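You operate a simulated robot arm through the tools that you are given. There is no shell and no other tool. Be economical: measure what you need, move in short steps, check, and stop when the job is done.

You run a simulated two-armed robot. Do the job below in one go: nothing can be reset, and whatever is moved stays where it is left.

## Task
Take the grooved block on the long steel bench and put it away on the lower shelf of the long bench. Take the carton from the upper shelf of the long bench and put it on the pink tray. Stack the 30 silver block from the long steel bench on top of the 40 silver block. Put the grey foam block on the white bench away on the low shelf of the blue rack. Take the MID plastic beaker from the long steel bench and put it on top of the red spool. Put the brown fork block from the long steel bench on top of the teal carton there. Press the red plunger two times. Put the green cube on the long steel bench away on the short steel bench. Put two of the small black blocks from the long steel bench on the orange tray. Take the foam block from the long steel bench and put it on the mirror there. Take the red case and put it on the shelf under the grey bench. Put the lens on the long steel bench away on the open table. The order is free. Set down upright: carton, plastic beaker.

Only the result counts: the job must be done as asked and must still hold three seconds after the hand-in. Knocking over, shifting, dropping, spilling or breaking anything else fails it.

## Robot
Two 7-joint arms with fingered hands on one trunk, on a base that drives. Base frame: it is fixed to the floor where the robot stands at the start and does not move with it; the origin is under the middle of the robot, x ahead of it, y to its left, z up; the surface under the hand at the start is at about z = 900. Lengths are in mm, angles in degrees, forces in N, time in s.
The left shoulder is at the start at [51, 152, 1147], the right one opposite. With the tool pointing down near the work surface each hand reaches from about 440 to 820 mm from the robot's upright axis, wherever it stands, measured 20 degrees to its own side. Places, roughly: carton [500, 250, 500]; foam block (11x8x5 cm) [500, 500, 900]; fork block [750, 1000, 1000]; green cube (5x5x5 cm) [800, 800, 900]; grey foam block [1000, 2500, 1000]; grooved block (6x5x5 cm) [800, 0, 900]; lens [500, 0, 1000]; low shelf of the blue rack [-1000, 3500, 500]; lower shelf of the long bench [700, 700, 200]; mirror [500, 0, 1000]; open table [-2300, -1500, 900]; orange tray (17x12x4 cm) [800, 400, 900]; pink tray (17x12x4 cm) [700, 700, 500]; plastic beaker [750, 1250, 1000]; red case (9x5x3 cm) [500, 400, 500]; red plunger [500, 1300, 1000]; red spool (8x8x7 cm) [800, 1200, 900]; shelf under the grey bench [-2700, 2800, 200]; short steel bench [-200, -2800, 900]; silver block [500, 500, 1000]; small black block (4x4x3 cm) [700, 200, 900]; teal carton [500, 750, 1000]. Payload 3.8 kg a hand.
The TCP of each hand is the grasp point between the finger pads, 30 mm short of the fingertips. In the tool frame z runs along the fingers and y along their closing line. Largest opening 104 mm; the body of the gripper starts 35 mm behind the TCP. The gripper is a hand of 5 fingers: y runs from the thumb to the fingers, the wrist lies at [-15, -104, -178] in the tool frame.
Orientation is told as [roll, pitch, yaw] about the base's x, y, z axes, in that order, counted from this pose: with the fingers straight down and the wrist toward the robot, the tool's x, y and z point along [0, 1, 0], [1, 0, 0] and [0, 0, -1] of the base frame.

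## Interface
- The arms move only by the tool arm_command. It takes "left_plan", "right_plan" or both (then of equal length, played together; a hand with none holds still); each is a list of rows, each an object (a shift or turn left out is 0) with "slide": the shift along the base's x, y, z in m, a list of three; "angular": the turn, a rotation vector about the base's x, y, z in degrees, a list of three. In form: [{"slide": [tx, ty, tz], "angular": [wx, wy, wz]}, ...]. A call has 1 to 12 rows; each row shifts and turns the commanded pose from where the row before left it. Rows are played at 5 a second. More than 50 mm and 8.6 degrees between two rows, and nothing of the call is played. Where a pose cannot be reached the arm comes as near as it can. A force on the tool above 40 N (or 10 N above the force at the start of the call, whichever is more), or a blocked arm, ends the call early, and 0.2 s more pass. In this call time passes only in rows, and 0.2 s behind the last. The reply holds the time, the measured pose of the TCP, the force on the tool along the base axes, the opening and the grip force, in the units named above and with some noise, with the torque about the TCP (base axes, N m) and any sound that the robot's microphone picked up.
- Cameras (640 x 400 px; columns grow to the right, rows downward): "scene" is now at [136.4, 51.4, 1303.9]; the picture's right is [0.51, -0.86, -0.07], its down [-0.43, -0.18, -0.88] and it looks along [0.74, 0.48, -0.47] (base axes); focal length 214 px, centre (320, 200). "left" rides on the left gripper at [-80, -77, -141] in its tool frame; the picture's right is [-0.78, -0.30, 0.56], its down [0.53, -0.78, 0.33] and it looks along [0.33, 0.56, 0.76] (tool axes); focal length 247 px, centre (320, 200). "right" rides on the right gripper at [80, -78, -141] in its tool frame; the picture's right is [-0.78, 0.30, -0.56], its down [-0.53, -0.78, 0.33] and it looks along [-0.33, 0.56, 0.76] (tool axes); focal length 247 px, centre (320, 200). There is no depth. A picture from a camera that has moved, and an enlarged one, comes with that camera's place and axes in the base frame and with its lens. The place of the scene camera against the robot may be out by one fixed shift of up to 12 mm in any direction.
- capture(camera): a new picture of that camera. It takes no simulated time.
- lift_body(by): slides the trunk up (or, below 0, down) by that many mm; the arms and the scene camera ride with it, the base frame stays. It gives what a move gives, with no picture.
- steer(legs): drives the robot by 1 to 6 legs, each [ahead, left, turn to the left] in mm, mm and degrees, along the robot's own axes; the way and the turn of a leg run together, so that a leg with both is an arc; at most 1500 mm and 180 degrees a leg. The arms and the cameras ride along, it lands a little off, and it stops where it bumps. It gives what a move gives.
- set_fingers(index, middle, ring, little, thumb_bend, thumb_turn, hand): sets how far each is bent, from 0 (flat) to 1 (curled in); at 0.3 the hand is open as for a grip, at 0.7 the pads meet at the TCP. One left out holds its place. A second passes; each finger stops where it meets its share of the squeeze, and holds until it gets a number again. It is the only way to open and close the hand. It gives what a move gives, with no picture; readings hold the bend of each and the force on index, middle, ring, little, thumb and palm. thumb_turn goes from beside the hand (0) to across from the fingers (1), as for a grip.
- head_to(pan, tilt): turns the head with the scene camera to pan (to the left, within 80 degrees either way) and tilt (down, from -29 to 69), counted from straight ahead of the robot. It gives what a move gives.
- enlarge(camera, box): a new picture of the part [left, top, right, bottom] of that camera's present view, enlarged. It takes no simulated time.
- hand_in(): hands the job in; it is judged then, once.

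Go step by step. Nothing tells you exact positions but the pictures and the camera data: compare them with the known pose of the tool, close in by small moves and look again before you grip or let go. The budget is 577 turns and 370 pictures, counting those below and the enlarged ones. Unless the task says otherwise, let go and move clear before handing in.

The tools are called after "Emit:" as name(argument=value, ...) on one line, values as JSON. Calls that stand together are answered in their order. arm_command: Moves the arms, as the interface text tells. Its arguments: {"type":"object","properties":{"left_plan":{"type":"array"},"right_plan":{"type":"array"}},"required":[]} The other tools are called the same way: lift_body (by) slides the trunk up or down; set_fingers (index, middle, ring, little, thumb_bend, thumb_turn, hand) moves the fingers one by one; steer (legs) drives the base; head_to (pan, tilt) turns the head that bears the scene camera; capture (camera) takes a picture; enlarge (camera, box) takes an enlarged picture of a part of a camera's view; hand_in () hands the job in.

At the start:

```text
time: 0.0
left_eef_pos: [333.3, 390.2, 1199.7]
left_ee_rot: [-0.1, 0.0, -0.2]
left_wrist_force: [0.3, 0.6, -0.8]
left_torque: [0.0, 0.01, -0.03]
left_opening: 103.6
left_gripper_force: 0.0
left_shape: jaw
left_bend: [0.3, 0.3, 0.3, 0.3, 0.3, 0.98]
left_finger forces: [0.0, 0.0, 0.0, 0.0, 0.0, 0.1]
right_eef_pos: [489.1, 39.2, 1180.3]
right_ee_rot: [-0.1, 0.1, 0.0]
right_wrist_force: [-0.4, 0.1, -0.1]
right_torque: [0.01, -0.01, 0.0]
right_opening: 103.8
right_gripper_force: 0.0
right_shape: jaw
right_bend: [0.3, 0.3, 0.3, 0.3, 0.3, 0.98]
right_finger forces: [0.0, 0.0, 0.0, 0.1, 0.0, 0.0]
trunk travel left (down, up): [-225.0, 231.0]
robot x, y, heading: [-1.4, -1.5, 0.0]
head pan, tilt: [31.1, 20.9]
```

scene: 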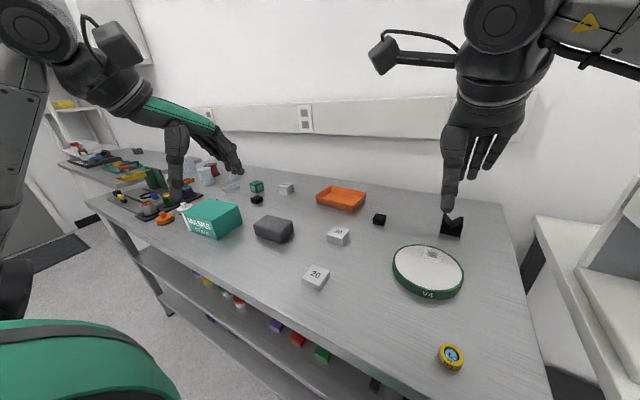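
right: 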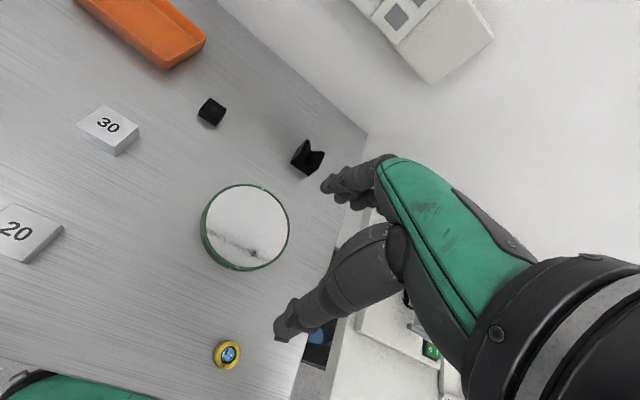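
left: 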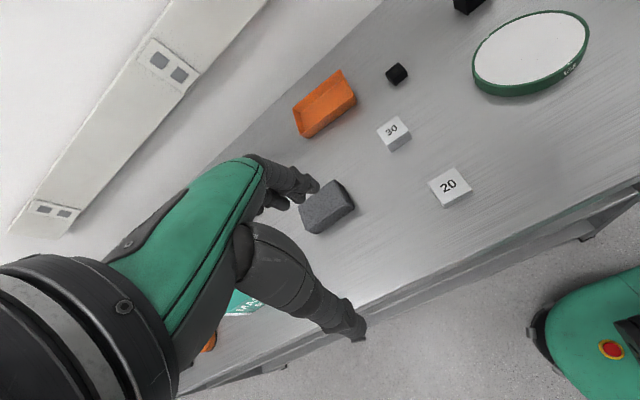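

I see the long bench with mirror, lens, grooved block, silver blocks, foam, teal carton. I'll survey with enlarged views first.

Emit:
enlarge(camera="scene", box=[40, 120, 280, 270])

Emit:
enlarge(camera="scene", box=[230, 160, 550, 360])

Emit:
head_to(pan=60, tilt=40)

Emit:
capture(camera="scene")

```text
2.67 times, centred on (160, 195) of scene
camera zoom: at [136.4, 51.4, 1303.9], right [0.51, -0.86, -0.07], down [-0.43, -0.18, -0.88], along [0.74, 0.48, -0.47], focal length 572 px, centre (747, 213)
```

zoom: 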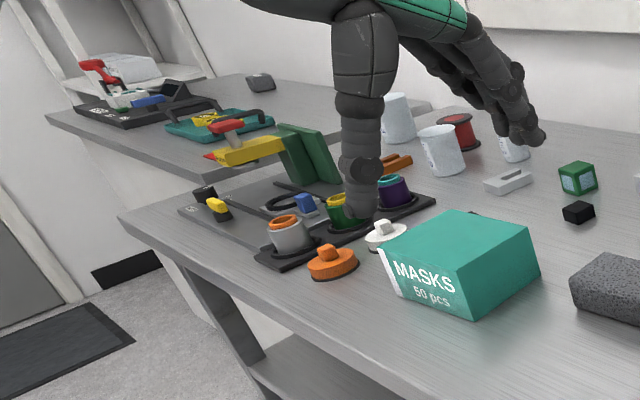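

```text
2.00 times, centred on (390, 260) of scene
camera zoom: at [136.4, 51.4, 1303.9], right [0.51, -0.86, -0.07], down [-0.43, -0.18, -0.88], along [0.74, 0.48, -0.47], focal length 429 px, centre (180, 80)
```

zoom: 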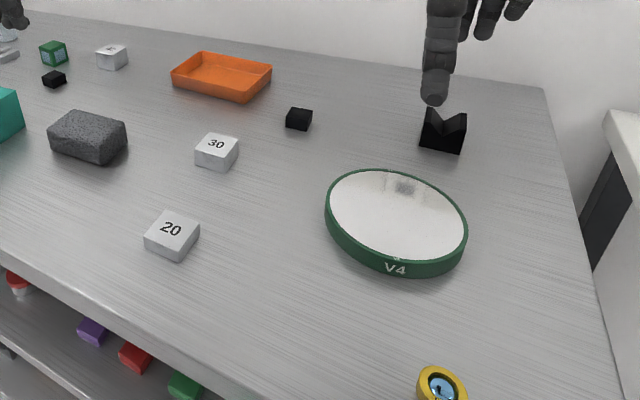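

```text
time: 0.9
left_eef_pos: [332.7, 390.2, 1200.6]
left_ee_rot: [0.0, 0.0, -0.1]
left_wrist_force: [-0.9, 0.9, 0.5]
left_torque: [0.01, 0.03, -0.01]
left_opening: 103.6
left_gripper_force: 0.0
left_shape: jaw
left_bend: [0.3, 0.3, 0.3, 0.3, 0.3, 0.98]
left_finger forces: [0.0, 0.1, 0.0, 0.0, 0.0, 0.0]
right_eef_pos: [490.5, 40.2, 1180.8]
right_ee_rot: [0.0, 0.1, -0.1]
right_wrist_force: [-0.4, 1.1, 0.2]
right_torque: [-0.01, -0.01, 0.04]
right_opening: 103.5
right_gripper_force: 0.0
right_shape: jaw
right_bend: [0.3, 0.3, 0.3, 0.3, 0.3, 0.98]
right_finger forces: [0.1, 0.1, 0.0, 0.1, 0.0, 0.1]
trunk travel left (down, up): [-225.0, 231.0]
robot x, y, heading: [-1.9, -1.0, -0.2]
head pan, tilt: [60.0, 40.0]
```

```text
364 pictures are left
camera scene: at [95.4, 77.0, 1279.5], right [0.86, -0.5, -0.12], down [-0.43, -0.56, -0.71], along [0.29, 0.66, -0.69], focal length 214 px, centre (320, 200)
```

scene: 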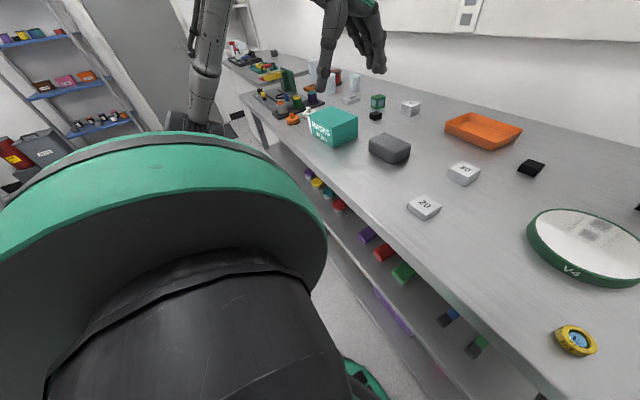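

Foam block is near (525,473), mirror near (557,45). I'll bring the left hand over the foam, and look.

Emit:
arm_command(left_plan=[{"slide": [0.045, 0.02, -0.02]}, {"slide": [0.045, 0.02, -0.02]}, {"slide": [0.045, 0.02, -0.02]}, {"slide": [0.045, 0.02, -0.02]}])

Emit:
capture(camera="left")

Emit:
head_to(pan=20, tilt=45)

Emit:
capture(camera="scene")

```text
refused: row 1 steps farther than a row can; nothing moved
```

```text
363 pictures are left
camera left: at [257.2, 310.0, 1340.5], right [-0.3, -0.78, -0.56], down [-0.78, 0.54, -0.33], along [0.56, 0.33, -0.76], focal length 247 px, centre (320, 200)
```

left: 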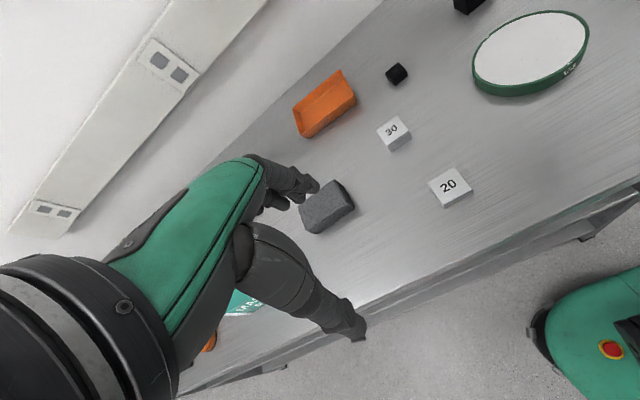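

```text
time: 2.0
left_eef_pos: [333.5, 391.1, 1200.6]
left_ee_rot: [0.1, 0.1, -0.1]
left_wrist_force: [-0.1, 0.0, -1.1]
left_torque: [0.01, -0.01, 0.01]
left_opening: 103.6
left_gripper_force: 0.1
left_shape: jaw
left_bend: [0.3, 0.3, 0.3, 0.3, 0.3, 0.98]
left_finger forces: [0.0, 0.0, 0.0, 0.0, 0.0, 0.0]
right_eef_pos: [490.9, 40.1, 1180.8]
right_ee_rot: [0.0, 0.0, 0.0]
right_wrist_force: [-0.2, 0.4, 0.1]
right_torque: [0.01, 0.0, 0.01]
right_opening: 103.4
right_gripper_force: 0.0
right_shape: jaw
right_bend: [0.3, 0.3, 0.3, 0.3, 0.3, 0.98]
right_finger forces: [0.0, 0.0, 0.0, 0.1, 0.0, 0.0]
trunk travel left (down, up): [-225.0, 231.0]
robot x, y, heading: [1.0, 0.3, -0.2]
head pan, tilt: [20.0, 45.0]
```

```text
362 pictures are left
camera scene: at [127.9, 31.2, 1267.5], right [0.34, -0.94, -0.05], down [-0.76, -0.24, -0.61], along [0.56, 0.24, -0.79], focal length 214 px, centre (320, 200)
```

scene: 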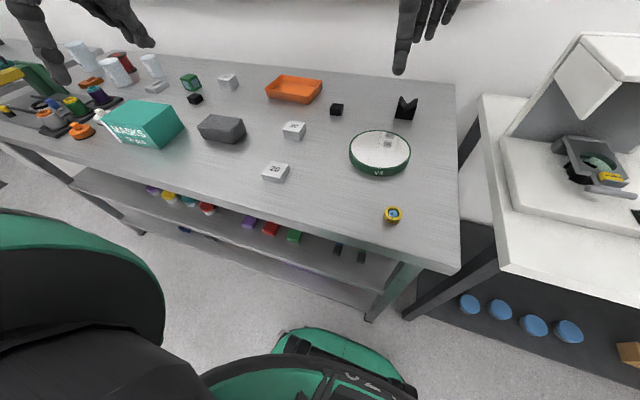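

Step too long; retry with shorter rows.

Emit:
arm_command(left_plan=[{"slide": [0.037, 0.016, -0.024]}, {"slide": [0.037, 0.016, -0.024]}, {"slide": [0.037, 0.016, -0.024]}, {"slide": [0.037, 0.016, -0.024]}, {"slide": [0.037, 0.016, -0.024]}])

Emit:
capture(camera="left")

```text
time: 3.2
left_eef_pos: [518.4, 470.1, 1078.9]
left_ee_rot: [0.0, 0.0, 0.0]
left_wrist_force: [-0.2, 0.0, -1.0]
left_torque: [0.0, 0.01, -0.01]
left_opening: 103.7
left_gripper_force: 0.1
left_shape: jaw
left_bend: [0.3, 0.3, 0.3, 0.3, 0.3, 0.98]
left_finger forces: [0.1, 0.1, 0.1, 0.1, 0.0, 0.0]
right_eef_pos: [491.4, 40.3, 1180.9]
right_ee_rot: [0.0, 0.1, 0.0]
right_wrist_force: [0.4, 0.0, 0.3]
right_torque: [0.01, 0.03, 0.02]
right_opening: 103.9
right_gripper_force: 0.1
right_shape: jaw
right_bend: [0.3, 0.3, 0.3, 0.3, 0.3, 0.98]
right_finger forces: [0.0, 0.0, 0.0, 0.0, 0.0, 0.0]
trunk travel left (down, up): [-225.0, 231.0]
robot x, y, heading: [-5.7, 1.3, -0.3]
head pan, tilt: [20.0, 45.0]
```

```text
361 pictures are left
camera left: at [442.2, 390.3, 1218.7], right [-0.3, -0.78, -0.56], down [-0.78, 0.54, -0.33], along [0.55, 0.33, -0.76], focal length 247 px, centre (320, 200)
```

left: 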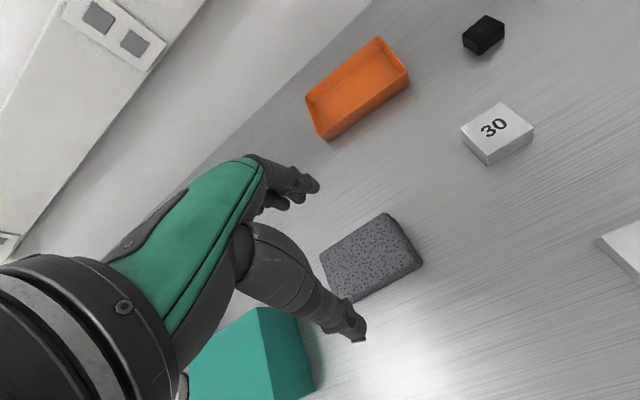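

Emit:
enlarge(camera="left", box=[280, 180, 480, 305])

```text
3.20 times, centred on (380, 242) of left
camera zoom: at [442.2, 390.3, 1218.7], right [-0.3, -0.78, -0.56], down [-0.78, 0.54, -0.33], along [0.55, 0.33, -0.76], focal length 790 px, centre (128, 64)
```

zoom: 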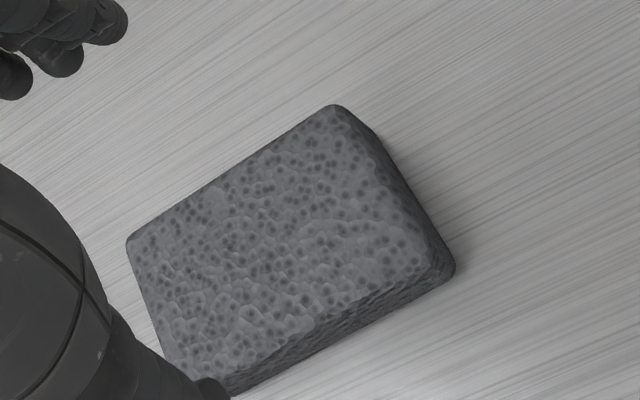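

Emit:
arm_command(left_plan=[{"slide": [0.015, 0.014, 0]}, {"slide": [0, 0, -0.047]}, {"slide": [0, 0, -0.047]}, {"slide": [0, 0, -0.046]}])

Emit:
capture(camera="left")

Emit:
capture(camera="scene")

```text
time: 4.2
left_eef_pos: [533.8, 483.5, 941.1]
left_ee_rot: [0.0, 0.0, -0.1]
left_wrist_force: [0.7, 1.1, 0.8]
left_torque: [-0.01, 0.0, 0.01]
left_opening: 103.6
left_gripper_force: 0.1
left_shape: jaw
left_bend: [0.3, 0.3, 0.3, 0.3, 0.3, 0.98]
left_finger forces: [0.0, 0.0, 0.1, 0.1, 0.0, 0.0]
right_eef_pos: [491.2, 40.7, 1180.1]
right_ee_rot: [-0.1, 0.1, 0.0]
right_wrist_force: [-0.4, -0.3, -0.4]
right_torque: [0.02, 0.0, -0.04]
right_opening: 103.7
right_gripper_force: 0.1
right_shape: jaw
right_bend: [0.3, 0.3, 0.3, 0.3, 0.3, 0.98]
right_finger forces: [0.0, 0.1, 0.0, 0.1, 0.1, 0.0]
trunk travel left (down, up): [-225.0, 231.0]
robot x, y, heading: [1.4, -0.2, -0.2]
head pan, tilt: [20.0, 45.0]
```

```text
359 pictures are left
camera left: at [457.3, 404.7, 1082.1], right [-0.3, -0.78, -0.56], down [-0.78, 0.54, -0.33], along [0.56, 0.33, -0.76], focal length 247 px, centre (320, 200)
```

left: 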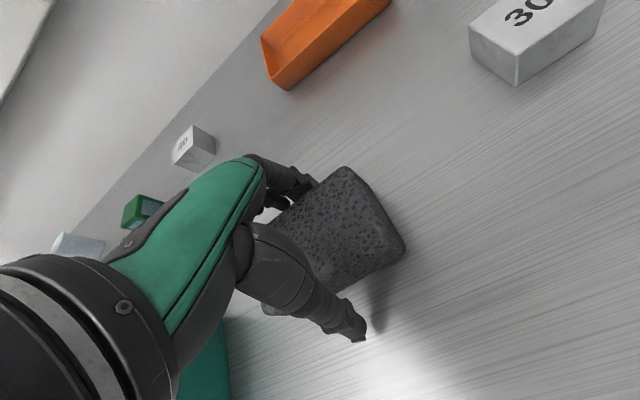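

```text
358 pictures are left
camera scene: at [128.6, 31.4, 1267.3], right [0.34, -0.94, -0.05], down [-0.76, -0.24, -0.61], along [0.56, 0.24, -0.79], focal length 214 px, centre (320, 200)
```

scene: 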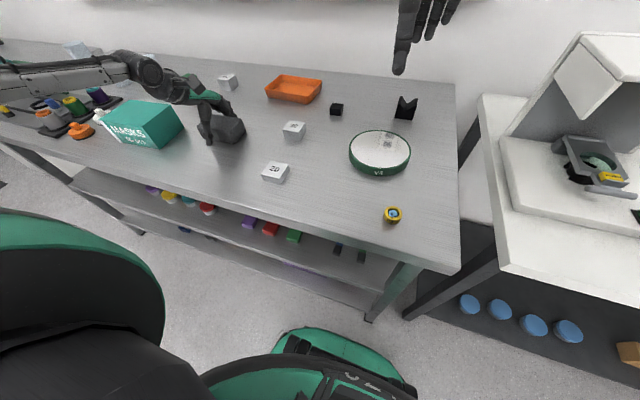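

Emit:
set_fingers(hand="left", index=0.6, middle=0.6, ring=0.6, little=0.6, thumb_bend=0.6)

Emit:
capture(camera="left")

```text
time: 5.2
left_eef_pos: [532.8, 484.7, 943.0]
left_ee_rot: [-0.1, 0.0, -0.1]
left_wrist_force: [1.1, -1.1, 3.2]
left_torque: [0.03, -0.15, -0.05]
left_opening: 69.7
left_gripper_force: 28.3
left_shape: fingers
left_bend: [0.48, 0.53, 0.53, 0.56, 0.44, 0.93]
left_finger forces: [11.4, 6.9, 5.3, 5.1, 27.9, 0.0]
right_eef_pos: [490.8, 40.8, 1180.1]
right_ee_rot: [0.1, 0.0, 0.0]
right_wrist_force: [0.1, -1.1, 0.1]
right_torque: [0.0, 0.0, 0.03]
right_opening: 103.6
right_gripper_force: 0.1
right_shape: jaw
right_bend: [0.3, 0.3, 0.3, 0.3, 0.3, 0.98]
right_finger forces: [0.1, 0.0, 0.0, 0.0, 0.0, 0.0]
trunk travel left (down, up): [-225.0, 231.0]
robot x, y, heading: [2.3, -3.3, -0.1]
head pan, tilt: [20.0, 45.0]
```

```text
357 pictures are left
camera left: at [456.8, 404.2, 1083.0], right [-0.3, -0.78, -0.56], down [-0.78, 0.54, -0.33], along [0.56, 0.33, -0.76], focal length 247 px, centre (320, 200)
```

left: 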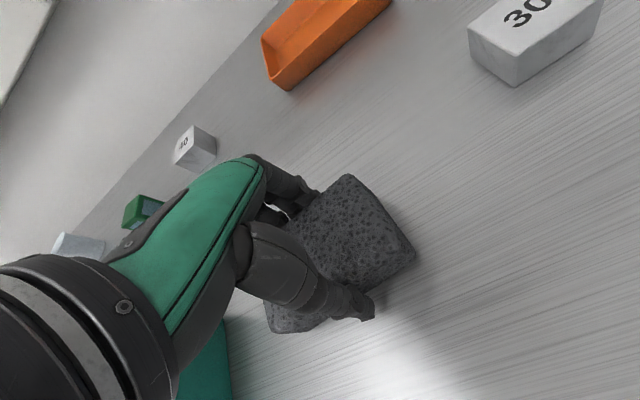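

Foam gripped (opening 70). Lift it and clear the right arm away from the mirror.

Emit:
arm_command(left_plan=[{"slide": [0, 0, 0.045]}, {"slide": [0, 0, 0.045]}, {"slide": [0, 0, 0.045]}, {"slide": [0, -0.049, 0]}, {"slide": [0, -0.049, 0]}, {"slide": [0, -0.049, 0]}, {"slide": [0, -0.049, 0]}], right_plan=[{"slide": [0, -0.049, 0]}, {"slide": [0, -0.049, 0]}, {"slide": [0, -0.049, 0]}, {"slide": [0, -0.049, 0]}, {"slide": [0, -0.049, 0]}, {"slide": [0, -0.049, 0]}, {"slide": [0, -0.03, 0]}])

Emit:
arm_command(left_plan=[{"slide": [0.008, -0.048, 0]}, {"slide": [0.008, -0.048, 0]}, {"slide": [0.008, -0.048, 0]}, {"slide": [0.008, -0.048, 0]}, {"slide": [0.008, -0.046, 0]}])

Emit:
capture(camera="left")

Emit:
capture(camera="scene")

```text
time: 6.8
left_eef_pos: [532.0, 286.3, 1074.0]
left_ee_rot: [0.1, 0.0, 0.1]
left_wrist_force: [0.2, 0.1, -1.1]
left_torque: [0.02, -0.04, -0.02]
left_opening: 69.5
left_gripper_force: 27.1
left_shape: fingers
left_bend: [0.48, 0.53, 0.54, 0.56, 0.44, 0.93]
left_finger forces: [10.8, 6.5, 4.9, 4.8, 27.7, 0.0]
right_eef_pos: [491.2, -286.0, 1178.4]
right_ee_rot: [0.1, 0.0, 0.1]
right_wrist_force: [-1.1, -0.1, -0.2]
right_torque: [0.01, 0.0, -0.05]
right_opening: 103.5
right_gripper_force: 0.0
right_shape: jaw
right_bend: [0.3, 0.3, 0.3, 0.3, 0.3, 0.98]
right_finger forces: [0.0, 0.1, 0.1, 0.0, 0.1, 0.0]
trunk travel left (down, up): [-225.0, 231.0]
robot x, y, heading: [-0.4, 1.0, 0.1]
head pan, tilt: [20.0, 45.0]
```

```text
time: 8.0
left_eef_pos: [575.1, 62.1, 1074.3]
left_ee_rot: [-0.1, 0.1, 0.2]
left_wrist_force: [0.1, 0.0, -1.0]
left_torque: [0.0, 0.04, 0.04]
left_opening: 69.4
left_gripper_force: 27.5
left_shape: fingers
left_bend: [0.48, 0.53, 0.54, 0.56, 0.44, 0.93]
left_finger forces: [10.9, 6.4, 4.8, 4.8, 27.5, 0.0]
left hand out of reach, approached as far as the arm can: row 5
right_eef_pos: [494.1, -284.1, 1179.2]
right_ee_rot: [0.0, 0.2, 0.0]
right_wrist_force: [0.7, 0.3, 0.6]
right_torque: [0.01, 0.0, 0.02]
right_opening: 103.9
right_gripper_force: 0.0
right_shape: jaw
right_bend: [0.3, 0.3, 0.3, 0.3, 0.3, 0.98]
right_finger forces: [0.1, 0.0, 0.0, 0.0, 0.0, 0.1]
trunk travel left (down, up): [-225.0, 231.0]
robot x, y, heading: [1.4, -0.2, 0.1]
head pan, tilt: [20.0, 45.0]
```

```text
356 pictures are left
camera left: at [498.7, -18.0, 1215.5], right [-0.29, -0.78, -0.56], down [-0.78, 0.53, -0.33], along [0.55, 0.34, -0.76], focal length 247 px, centre (320, 200)
```

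left: 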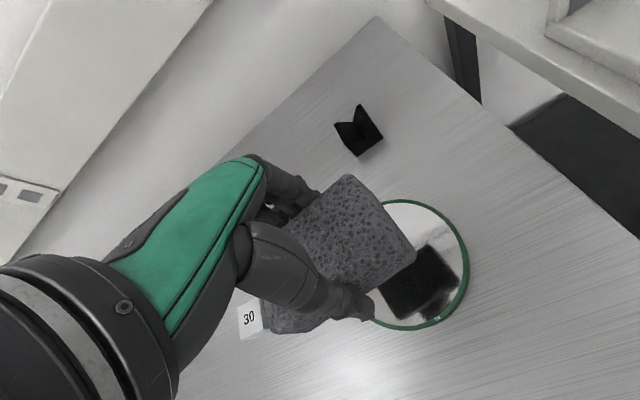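

```text
355 pictures are left
camera scene: at [130.3, 30.9, 1267.1], right [0.34, -0.94, -0.05], down [-0.76, -0.24, -0.6], along [0.56, 0.24, -0.8], focal length 214 px, centre (320, 200)
```

scene: 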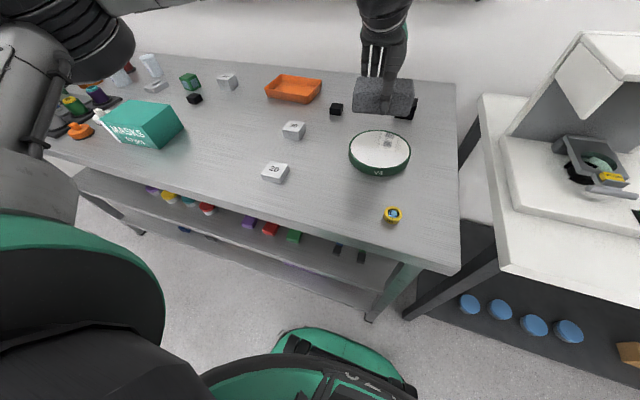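

Mirror centre about (579,46); left hand is at its sideways limit, so I strafe the base right by 40 mm.

Emit:
steer(legs=[[0, -40, 0]])

```text
time: 8.9
left_eef_pos: [572.3, 26.6, 1075.8]
left_ee_rot: [-0.1, 0.1, 0.1]
left_wrist_force: [-0.3, 0.4, 0.4]
left_torque: [-0.06, 0.01, -0.03]
left_opening: 69.7
left_gripper_force: 27.3
left_shape: fingers
left_bend: [0.48, 0.53, 0.54, 0.56, 0.44, 0.93]
left_finger forces: [11.0, 6.4, 4.9, 4.6, 27.5, 0.0]
right_eef_pos: [490.7, -317.0, 1181.6]
right_ee_rot: [-0.2, -0.1, 0.1]
right_wrist_force: [-0.4, 0.4, 0.4]
right_torque: [-0.03, 0.01, 0.01]
right_opening: 104.0
right_gripper_force: 0.1
right_shape: jaw
right_bend: [0.3, 0.3, 0.3, 0.3, 0.3, 0.98]
right_finger forces: [0.0, 0.0, 0.1, 0.1, 0.1, 0.1]
trunk travel left (down, up): [-225.0, 231.0]
robot x, y, heading: [-0.1, -39.4, 0.3]
head pan, tilt: [20.0, 45.0]
```

Emit:
arm_command(left_plan=[{"slide": [0.006, 0.02, -0.02]}, {"slide": [0, 0, -0.04]}, {"slide": [0, 0, -0.03]}])

Emit:
capture(camera="left")

Emit:
enlarge(camera="scene", box=[320, 40, 480, 240])

```text
time: 9.7
left_eef_pos: [578.7, 41.2, 986.9]
left_ee_rot: [0.0, 0.1, 0.0]
left_wrist_force: [0.9, 0.0, -0.2]
left_torque: [0.01, -0.02, -0.01]
left_opening: 69.6
left_gripper_force: 26.9
left_shape: fingers
left_bend: [0.48, 0.53, 0.54, 0.56, 0.44, 0.93]
left_finger forces: [11.0, 6.2, 4.9, 4.7, 27.4, 0.1]
right_eef_pos: [491.4, -323.3, 1179.4]
right_ee_rot: [0.1, 0.0, 0.1]
right_wrist_force: [-0.5, -0.2, 0.2]
right_torque: [0.0, 0.0, -0.02]
right_opening: 103.8
right_gripper_force: 0.1
right_shape: jaw
right_bend: [0.3, 0.3, 0.3, 0.3, 0.3, 0.98]
right_finger forces: [0.0, 0.0, 0.0, 0.0, 0.1, 0.1]
trunk travel left (down, up): [-225.0, 231.0]
robot x, y, heading: [3.4, -38.8, 0.1]
head pan, tilt: [20.0, 45.0]
```

```text
354 pictures are left
camera left: at [502.6, -39.1, 1126.3], right [-0.3, -0.78, -0.56], down [-0.78, 0.54, -0.33], along [0.56, 0.33, -0.76], focal length 247 px, centre (320, 200)
```

left: 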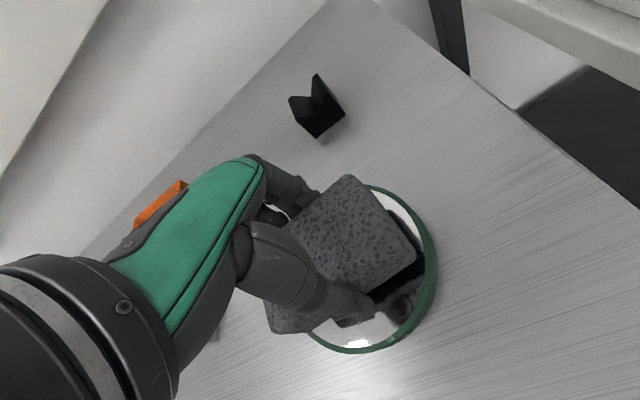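

```text
2.00 times, centred on (400, 140) of scene
camera zoom: at [128.8, -9.1, 1267.3], right [0.34, -0.94, -0.05], down [-0.76, -0.24, -0.61], along [0.56, 0.24, -0.79], focal length 429 px, centre (160, 320)
```

zoom: 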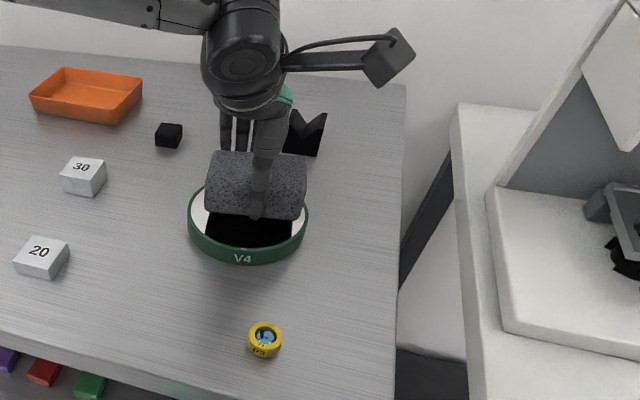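

Emit:
arm_command(left_plan=[{"slide": [0, 0.003, -0.012]}, {"slide": [0, 0, -0.004]}, {"slide": [0, 0, -0.004]}])

Emit:
enlarge(camera="scene", box=[360, 100, 480, 180])

```text
time: 10.5
left_eef_pos: [579.2, 46.4, 967.6]
left_ee_rot: [0.0, -0.1, 0.0]
left_wrist_force: [0.1, 0.5, 1.2]
left_torque: [0.02, -0.04, -0.02]
left_opening: 69.4
left_gripper_force: 27.7
left_shape: fingers
left_bend: [0.48, 0.53, 0.54, 0.56, 0.44, 0.93]
left_finger forces: [10.9, 6.6, 5.0, 4.7, 27.5, 0.0]
right_eef_pos: [491.5, -321.7, 1179.8]
right_ee_rot: [0.0, 0.0, 0.1]
right_wrist_force: [0.1, -0.5, 0.3]
right_torque: [-0.02, 0.0, 0.01]
right_opening: 103.5
right_gripper_force: 0.1
right_shape: jaw
right_bend: [0.3, 0.3, 0.3, 0.3, 0.3, 0.98]
right_finger forces: [0.0, 0.1, 0.1, 0.0, 0.0, 0.1]
trunk travel left (down, up): [-225.0, 231.0]
robot x, y, heading: [-0.4, -39.6, 0.0]
head pan, tilt: [20.0, 45.0]
```

```text
5.00 times, centred on (420, 140) of scene
camera zoom: at [127.5, -8.0, 1267.6], right [0.34, -0.94, -0.05], down [-0.76, -0.24, -0.61], along [0.56, 0.24, -0.79], focal length 1072 px, centre (-180, 500)
```

zoom: 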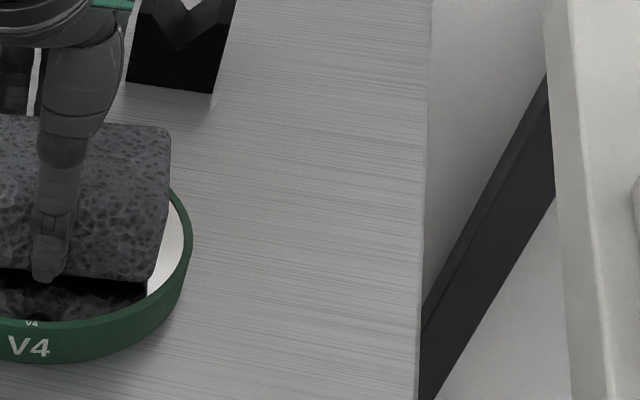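

Emit:
arm_command(left_plan=[{"slide": [0, 0, -0.004]}, {"slide": [0, 0, -0.003]}, {"slide": [0, 0, -0.002]}])

Emit:
enlarge(camera="scene", box=[340, 100, 460, 180])

```text
time: 11.3
left_eef_pos: [576.9, 44.9, 964.9]
left_ee_rot: [-0.2, -0.8, 0.1]
left_wrist_force: [4.1, 1.6, 36.6]
left_torque: [0.37, -0.65, -0.05]
left_opening: 70.0
left_gripper_force: 30.3
left_shape: fingers
left_bend: [0.48, 0.53, 0.54, 0.57, 0.45, 0.93]
left_finger forces: [11.3, 8.2, 6.4, 5.3, 28.8, 0.0]
right_eef_pos: [488.2, -321.3, 1181.9]
right_ee_rot: [-0.1, -0.2, 0.1]
right_wrist_force: [0.3, 0.0, -0.4]
right_torque: [-0.01, 0.01, 0.01]
right_opening: 103.4
right_gripper_force: 0.1
right_shape: jaw
right_bend: [0.3, 0.3, 0.3, 0.3, 0.3, 0.98]
right_finger forces: [0.0, 0.0, 0.1, 0.0, 0.0, 0.0]
trunk travel left (down, up): [-225.0, 231.0]
robot x, y, heading: [0.3, -38.2, 0.1]
head pan, tilt: [20.0, 45.0]
```

```text
5.00 times, centred on (400, 140) of scene
camera zoom: at [123.8, -8.5, 1268.5], right [0.34, -0.94, -0.05], down [-0.76, -0.24, -0.61], along [0.56, 0.24, -0.79], focal length 1072 px, centre (-80, 500)
```

zoom: 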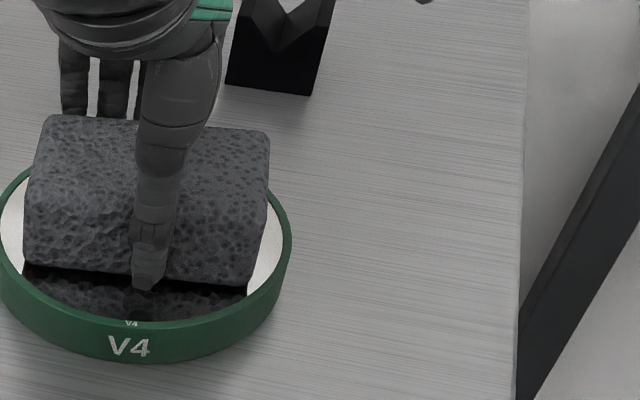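

Contact. Ease up a few mm and release.

Emit:
arm_command(left_plan=[{"slide": [0, 0, 0.006]}])

Emit:
set_fingers(hand="left", index=0.3, middle=0.3, ring=0.3, little=0.3, thumb_bend=0.3)

Emit:
enlarge(camera="scene", box=[340, 100, 460, 180])

```text
time: 11.7
left_eef_pos: [577.8, 45.8, 965.0]
left_ee_rot: [0.0, -0.2, 0.0]
left_wrist_force: [6.4, 0.3, 23.6]
left_torque: [0.32, -0.94, -0.09]
left_opening: 69.9
left_gripper_force: 29.8
left_shape: fingers
left_bend: [0.48, 0.53, 0.53, 0.57, 0.45, 0.93]
left_finger forces: [11.8, 8.4, 6.6, 5.5, 26.4, 0.1]
right_eef_pos: [489.1, -322.9, 1180.0]
right_ee_rot: [-0.1, 0.0, 0.0]
right_wrist_force: [0.9, 0.0, -0.1]
right_torque: [0.01, 0.03, 0.02]
right_opening: 103.7
right_gripper_force: 0.1
right_shape: jaw
right_bend: [0.3, 0.3, 0.3, 0.3, 0.3, 0.98]
right_finger forces: [0.1, 0.0, 0.0, 0.0, 0.1, 0.1]
trunk travel left (down, up): [-225.0, 231.0]
robot x, y, heading: [-2.4, -40.6, -0.2]
head pan, tilt: [20.0, 45.0]
```

```text
time: 12.7
left_eef_pos: [577.9, 44.8, 962.6]
left_ee_rot: [-0.1, 0.1, -0.1]
left_wrist_force: [0.7, 0.0, -0.3]
left_torque: [-0.01, 0.01, 0.02]
left_opening: 103.2
left_gripper_force: 0.0
left_shape: fingers
left_bend: [0.3, 0.3, 0.3, 0.3, 0.3, 0.97]
left_finger forces: [0.0, 0.0, 0.0, 0.0, 0.0, 0.1]
right_eef_pos: [490.6, -322.0, 1180.0]
right_ee_rot: [0.1, 0.0, 0.1]
right_wrist_force: [0.2, -0.7, -0.5]
right_torque: [0.04, 0.01, 0.0]
right_opening: 103.6
right_gripper_force: 0.0
right_shape: jaw
right_bend: [0.3, 0.3, 0.3, 0.3, 0.3, 0.98]
right_finger forces: [0.1, 0.0, 0.0, 0.1, 0.1, 0.0]
trunk travel left (down, up): [-225.0, 231.0]
robot x, y, heading: [-2.6, -37.8, -0.1]
head pan, tilt: [20.0, 45.0]
```

```text
5.00 times, centred on (400, 140) of scene
camera zoom: at [128.1, -8.1, 1267.4], right [0.34, -0.94, -0.05], down [-0.76, -0.24, -0.61], along [0.56, 0.24, -0.79], focal length 1072 px, centre (-80, 500)
```

zoom: 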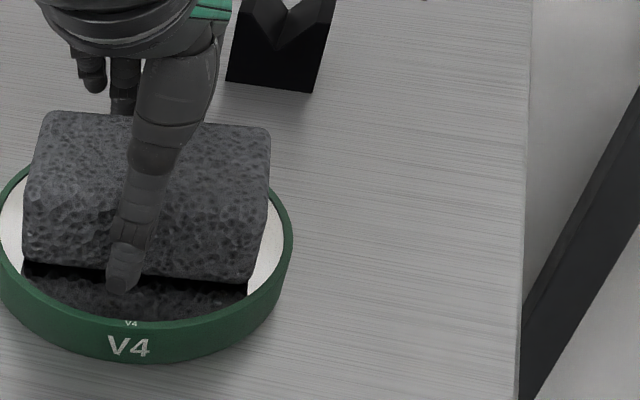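

Foam rests on the mirror. Withdraw upward, then go for the 30 block.

Emit:
arm_command(left_plan=[{"slide": [0, 0, 0.045]}, {"slide": [0, 0, 0.045]}, {"slide": [0, 0, 0.045]}, {"slide": [0, 0.049, 0]}, {"slide": [0, 0.049, 0]}, {"slide": [0, 0.049, 0]}, {"slide": [0, 0.049, 0]}])

Emit:
capture(camera="left")

Emit:
enlarge(camera="scene", box=[340, 100, 460, 180])

```text
time: 14.3
left_eef_pos: [577.8, 243.5, 1099.9]
left_ee_rot: [-0.2, 0.0, -0.1]
left_wrist_force: [-0.9, 0.6, 0.1]
left_torque: [-0.01, 0.01, -0.02]
left_opening: 102.6
left_gripper_force: 0.0
left_shape: fingers
left_bend: [0.3, 0.3, 0.3, 0.3, 0.3, 0.97]
left_finger forces: [0.0, 0.0, 0.0, 0.0, 0.0, 0.1]
right_eef_pos: [490.4, -320.6, 1180.8]
right_ee_rot: [-0.1, 0.0, 0.1]
right_wrist_force: [-0.4, 0.2, -0.2]
right_torque: [-0.04, -0.04, 0.01]
right_opening: 103.9
right_gripper_force: 0.0
right_shape: jaw
right_bend: [0.3, 0.3, 0.3, 0.3, 0.3, 0.98]
right_finger forces: [0.0, 0.0, 0.0, 0.1, 0.0, 0.1]
trunk travel left (down, up): [-225.0, 231.0]
robot x, y, heading: [-3.6, -38.7, 0.1]
head pan, tilt: [20.0, 45.0]
```

```text
349 pictures are left
camera left: at [501.2, 164.2, 1239.4], right [-0.3, -0.78, -0.56], down [-0.78, 0.54, -0.33], along [0.56, 0.33, -0.76], focal length 247 px, centre (320, 200)
```

left: 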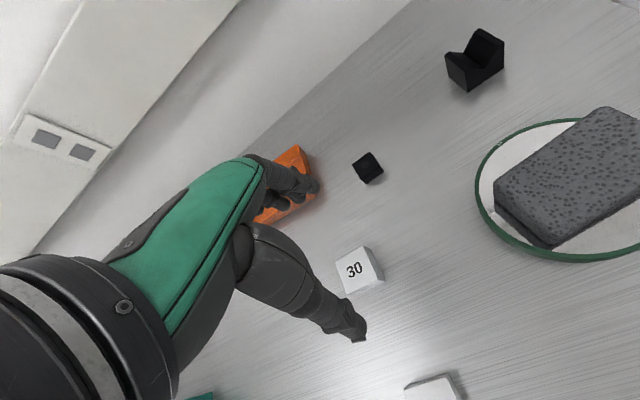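

```text
5.00 times, centred on (400, 140) of scene
camera zoom: at [127.4, -6.3, 1267.5], right [0.34, -0.94, -0.05], down [-0.76, -0.24, -0.61], along [0.56, 0.24, -0.79], focal length 1072 px, centre (-80, 500)
```

zoom: 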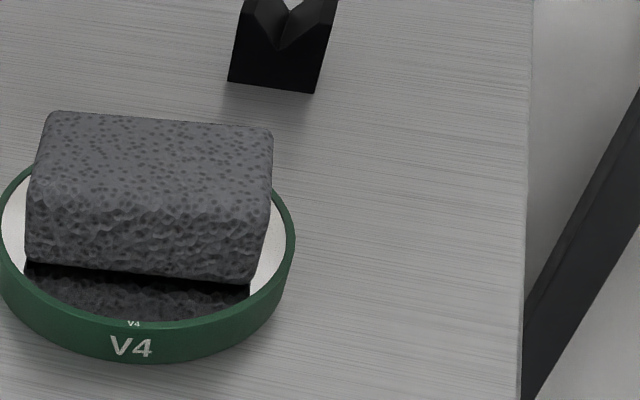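

Emit:
enlarge(camera="left", box=[320, 140, 400, 300])

```text
2.50 times, centred on (360, 220) of left
camera zoom: at [501.2, 164.2, 1239.4], right [-0.3, -0.78, -0.56], down [-0.78, 0.54, -0.33], along [0.56, 0.33, -0.76], focal length 617 px, centre (220, 150)
```

zoom: 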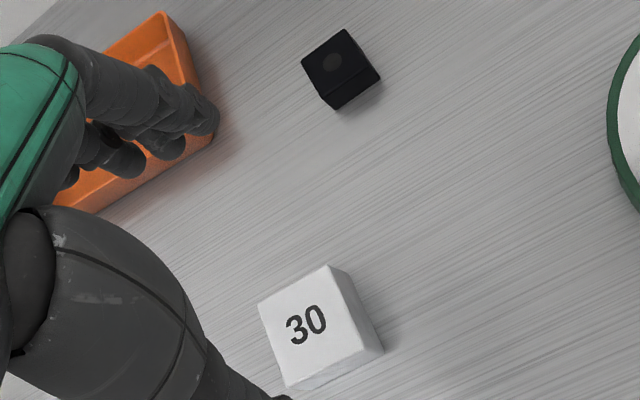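

Emit:
arm_command(left_plan=[{"slide": [0.021, 0.0435, 0]}, {"slide": [0, 0, -0.049]}, {"slide": [0, 0, -0.049]}, {"slide": [0, 0, -0.045]}, {"slide": [0, 0, -0.021]}])

Emit:
capture(camera="left")

Emit:
enlarge(camera="scene", box=[220, 60, 420, 180])

```text
time: 15.5
left_eef_pos: [599.0, 287.6, 932.2]
left_ee_rot: [0.0, 0.0, 0.0]
left_wrist_force: [0.0, -1.1, -0.6]
left_torque: [-0.01, -0.01, 0.01]
left_opening: 103.0
left_gripper_force: 0.1
left_shape: fingers
left_bend: [0.3, 0.3, 0.3, 0.3, 0.3, 0.97]
left_finger forces: [0.0, 0.0, 0.0, 0.1, 0.0, 0.0]
right_eef_pos: [491.0, -322.3, 1180.6]
right_ee_rot: [-0.2, 0.0, 0.0]
right_wrist_force: [0.5, 1.1, -0.7]
right_torque: [0.01, 0.01, -0.01]
right_opening: 103.6
right_gripper_force: 0.2
right_shape: jaw
right_bend: [0.3, 0.3, 0.3, 0.3, 0.3, 0.98]
right_finger forces: [0.0, 0.1, 0.1, 0.0, 0.1, 0.0]
trunk travel left (down, up): [-225.0, 231.0]
robot x, y, heading: [1.1, -39.6, -0.3]
head pan, tilt: [20.0, 45.0]
```

```text
346 pictures are left
camera left: at [522.2, 207.5, 1071.9], right [-0.3, -0.78, -0.56], down [-0.78, 0.53, -0.33], along [0.56, 0.33, -0.76], focal length 247 px, centre (320, 200)
```

left: 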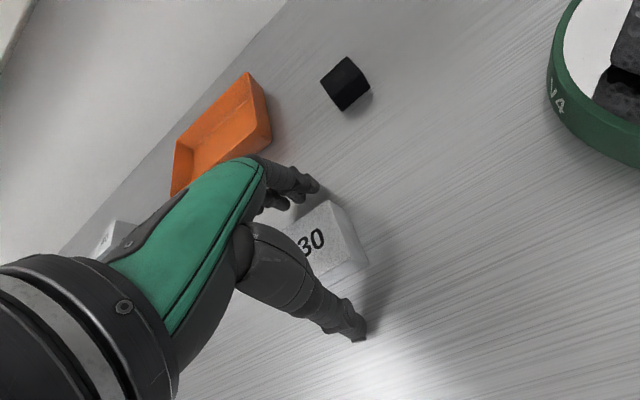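

```text
3.20 times, centred on (320, 120) of scene
camera zoom: at [128.1, -7.9, 1267.4], right [0.34, -0.94, -0.05], down [-0.76, -0.24, -0.61], along [0.56, 0.24, -0.79], focal length 686 px, centre (320, 456)
```

zoom: 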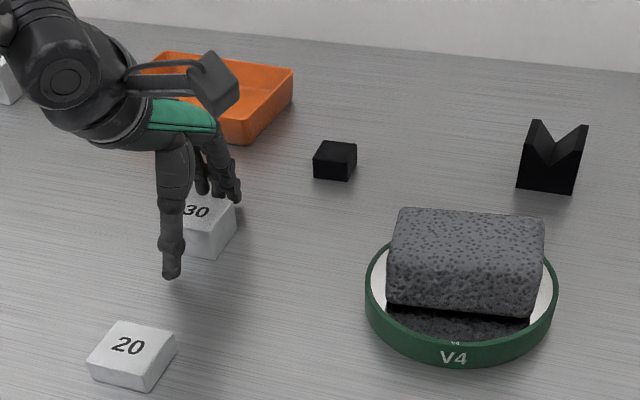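

Emit:
set_fingers(hand="left", index=0.65, middle=0.65, ring=0.65, little=0.5, thumb_bend=0.65)

Emit:
capture(camera="left")

```text
time: 16.5
left_eef_pos: [599.1, 285.9, 934.5]
left_ee_rot: [0.0, -0.2, 0.0]
left_wrist_force: [4.7, 0.1, 13.3]
left_torque: [0.15, -0.55, -0.02]
left_opening: 45.6
left_gripper_force: 23.0
left_shape: fingers
left_bend: [0.55, 0.58, 0.59, 0.5, 0.53, 0.95]
left_finger forces: [7.3, 18.0, 4.4, 0.0, 16.0, 0.0]
right_eef_pos: [491.0, -322.9, 1180.6]
right_ee_rot: [0.1, 0.0, 0.1]
right_wrist_force: [0.5, -0.2, -0.2]
right_torque: [0.01, 0.0, 0.03]
right_opening: 103.5
right_gripper_force: 0.1
right_shape: jaw
right_bend: [0.3, 0.3, 0.3, 0.3, 0.3, 0.98]
right_finger forces: [0.0, 0.0, 0.0, 0.1, 0.0, 0.0]
trunk travel left (down, up): [-225.0, 231.0]
robot x, y, heading: [-0.5, -38.7, -0.1]
head pan, tilt: [20.0, 45.0]
```

```text
344 pictures are left
camera left: at [521.7, 206.4, 1074.4], right [-0.29, -0.78, -0.56], down [-0.78, 0.54, -0.34], along [0.56, 0.33, -0.76], focal length 247 px, centre (320, 200)
```

left: 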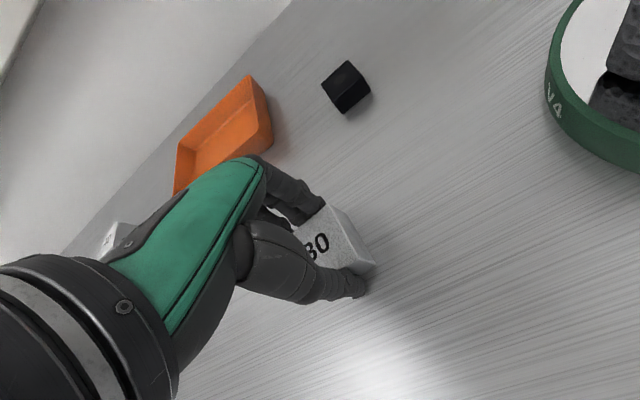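

Gripped. Lift, then drive left along the bench with the block.

Emit:
arm_command(left_plan=[{"slide": [0, 0, 0.045]}, {"slide": [0, 0, 0.045]}, {"slide": [0, 0, 0.045]}, {"slide": [0, 0, 0.045]}])

Emit:
steer(legs=[[0, 500, 0]])

Emit:
capture(camera="left")

Emit:
capture(camera="scene")

```text
time: 17.5
left_eef_pos: [598.1, 288.1, 1116.1]
left_ee_rot: [0.0, 0.0, 0.0]
left_wrist_force: [0.6, 0.0, -0.9]
left_torque: [-0.01, -0.02, -0.02]
left_opening: 45.6
left_gripper_force: 16.3
left_shape: fingers
left_bend: [0.56, 0.59, 0.6, 0.5, 0.53, 0.95]
left_finger forces: [6.5, 5.6, 3.8, 0.0, 16.0, 0.0]
right_eef_pos: [490.4, -322.7, 1180.2]
right_ee_rot: [0.1, 0.0, 0.1]
right_wrist_force: [0.4, 0.5, -1.1]
right_torque: [0.0, 0.01, 0.02]
right_opening: 104.0
right_gripper_force: 0.2
right_shape: jaw
right_bend: [0.3, 0.3, 0.3, 0.3, 0.3, 0.98]
right_finger forces: [0.0, 0.0, 0.0, 0.0, 0.0, 0.0]
trunk travel left (down, up): [-225.0, 231.0]
robot x, y, heading: [-0.2, -38.5, -0.0]
head pan, tilt: [20.0, 45.0]
```

```text
time: 20.4
left_eef_pos: [603.0, 778.6, 1115.7]
left_ee_rot: [0.0, 0.0, -0.3]
left_wrist_force: [0.4, -0.3, -1.6]
left_torque: [-0.03, 0.01, -0.01]
left_opening: 45.4
left_gripper_force: 16.6
left_shape: fingers
left_bend: [0.56, 0.59, 0.6, 0.5, 0.53, 0.95]
left_finger forces: [6.7, 5.6, 3.7, 0.0, 16.1, 0.1]
right_eef_pos: [491.5, 167.6, 1179.3]
right_ee_rot: [0.0, 0.0, -0.3]
right_wrist_force: [0.5, 1.2, -0.3]
right_torque: [0.01, -0.02, 0.0]
right_opening: 103.9
right_gripper_force: 0.1
right_shape: jaw
right_bend: [0.3, 0.3, 0.3, 0.3, 0.3, 0.98]
right_finger forces: [0.1, 0.1, 0.0, 0.1, 0.0, 0.0]
trunk travel left (down, up): [-225.0, 231.0]
robot x, y, heading: [-2.6, 456.6, -0.1]
head pan, tilt: [20.0, 45.0]
```

```text
343 pictures are left
camera left: at [525.6, 698.1, 1255.3], right [-0.3, -0.77, -0.56], down [-0.77, 0.54, -0.33], along [0.56, 0.33, -0.76], focal length 247 px, centre (320, 200)
```

left: 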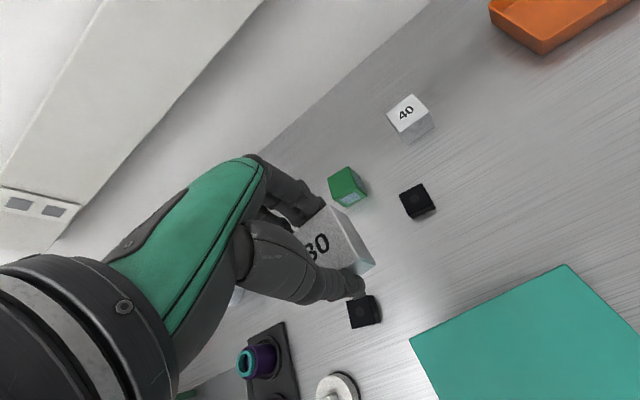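

```text
342 pictures are left
camera scene: at [129.7, 483.9, 1267.4], right [0.33, -0.94, -0.05], down [-0.76, -0.24, -0.61], along [0.56, 0.24, -0.79], focal length 214 px, centre (320, 200)
```

scene: 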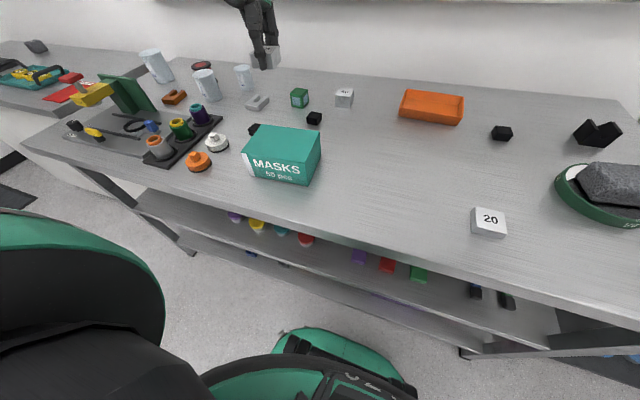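

Emit:
enlarge(camera="left", box=[300, 60, 460, 240])

Emit:
enlarge(camera="scene", box=[40, 30, 280, 180])

```text
2.22 times, centred on (380, 150) of left
camera zoom: at [525.6, 698.1, 1255.3], right [-0.3, -0.77, -0.56], down [-0.77, 0.54, -0.33], along [0.56, 0.33, -0.76], focal length 549 px, centre (187, 311)
```

zoom: 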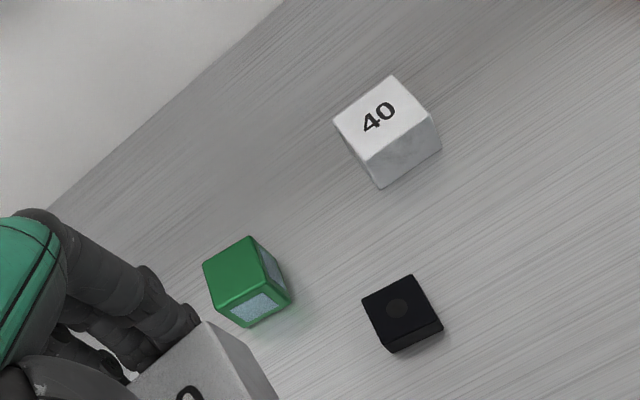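

```text
2.67 times, centred on (160, 105) of scene
camera zoom: at [129.7, 483.9, 1267.4], right [0.33, -0.94, -0.05], down [-0.76, -0.24, -0.61], along [0.56, 0.24, -0.79], focal length 572 px, centre (747, 453)
```

zoom: 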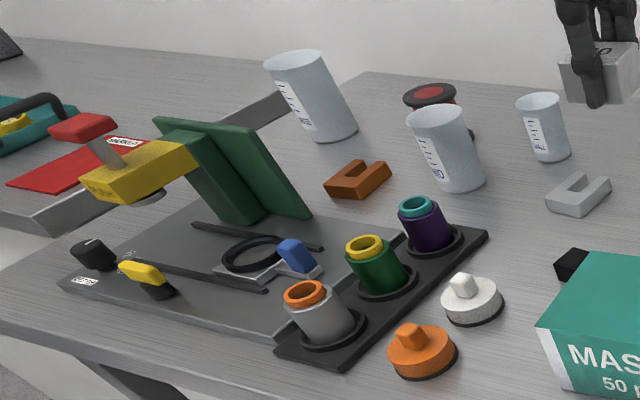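

40 block centre ≈ (797,649). Drive ahead 60 mm for reach, then move above it.

Emit:
steer(legs=[[60, 0, 0]])

Emit:
arm_command(left_plan=[{"slide": [0.035, -0.032, 0]}, {"slide": [0.035, -0.032, 0]}, {"slide": [0.035, -0.032, 0]}, {"slide": [0.029, -0.033, 0]}])

Emit:
capture(camera="left")

```text
time: 21.4
left_eef_pos: [658.1, 778.4, 1117.3]
left_ee_rot: [0.1, -0.2, -0.3]
left_wrist_force: [-0.4, -0.4, -1.7]
left_torque: [-0.01, 0.01, -0.01]
left_opening: 45.7
left_gripper_force: 16.8
left_shape: fingers
left_bend: [0.56, 0.59, 0.6, 0.5, 0.53, 0.95]
left_finger forces: [6.7, 5.7, 3.7, 0.0, 16.1, 0.0]
right_eef_pos: [546.8, 168.3, 1181.4]
right_ee_rot: [0.0, -0.3, -0.1]
right_wrist_force: [-0.3, -0.6, 0.0]
right_torque: [0.02, 0.01, 0.01]
right_opening: 103.4
right_gripper_force: 0.0
right_shape: jaw
right_bend: [0.3, 0.3, 0.3, 0.3, 0.3, 0.98]
right_finger forces: [0.0, 0.0, 0.1, 0.1, 0.1, 0.0]
trunk travel left (down, up): [-225.0, 231.0]
robot x, y, heading: [59.1, 455.3, -0.3]
head pan, tilt: [20.0, 45.0]
```

```text
time: 22.4
left_eef_pos: [763.1, 663.0, 1106.2]
left_ee_rot: [0.1, 0.0, -0.2]
left_wrist_force: [0.0, 0.1, -2.4]
left_torque: [0.02, -0.01, 0.0]
left_opening: 45.5
left_gripper_force: 15.9
left_shape: fingers
left_bend: [0.56, 0.59, 0.6, 0.5, 0.53, 0.94]
left_finger forces: [6.8, 5.4, 3.6, 0.0, 15.8, 0.0]
left hand out of reach, approached as far as the arm can: row 4
right_eef_pos: [549.9, 167.7, 1179.4]
right_ee_rot: [0.0, 0.0, -0.3]
right_wrist_force: [0.2, 0.1, 1.3]
right_torque: [0.0, -0.02, -0.02]
right_opening: 103.7
right_gripper_force: 0.0
right_shape: jaw
right_bend: [0.3, 0.3, 0.3, 0.3, 0.3, 0.98]
right_finger forces: [0.0, 0.0, 0.0, 0.0, 0.1, 0.1]
trunk travel left (down, up): [-225.0, 231.0]
robot x, y, heading: [59.3, 453.6, -0.5]
head pan, tilt: [20.0, 45.0]
```

```text
339 pictures are left
camera left: at [686.3, 584.4, 1246.7], right [-0.3, -0.77, -0.56], down [-0.78, 0.54, -0.33], along [0.56, 0.33, -0.76], focal length 247 px, centre (320, 200)
```

left: 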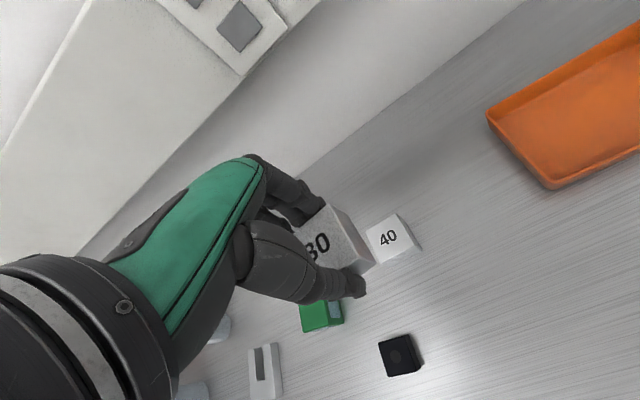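

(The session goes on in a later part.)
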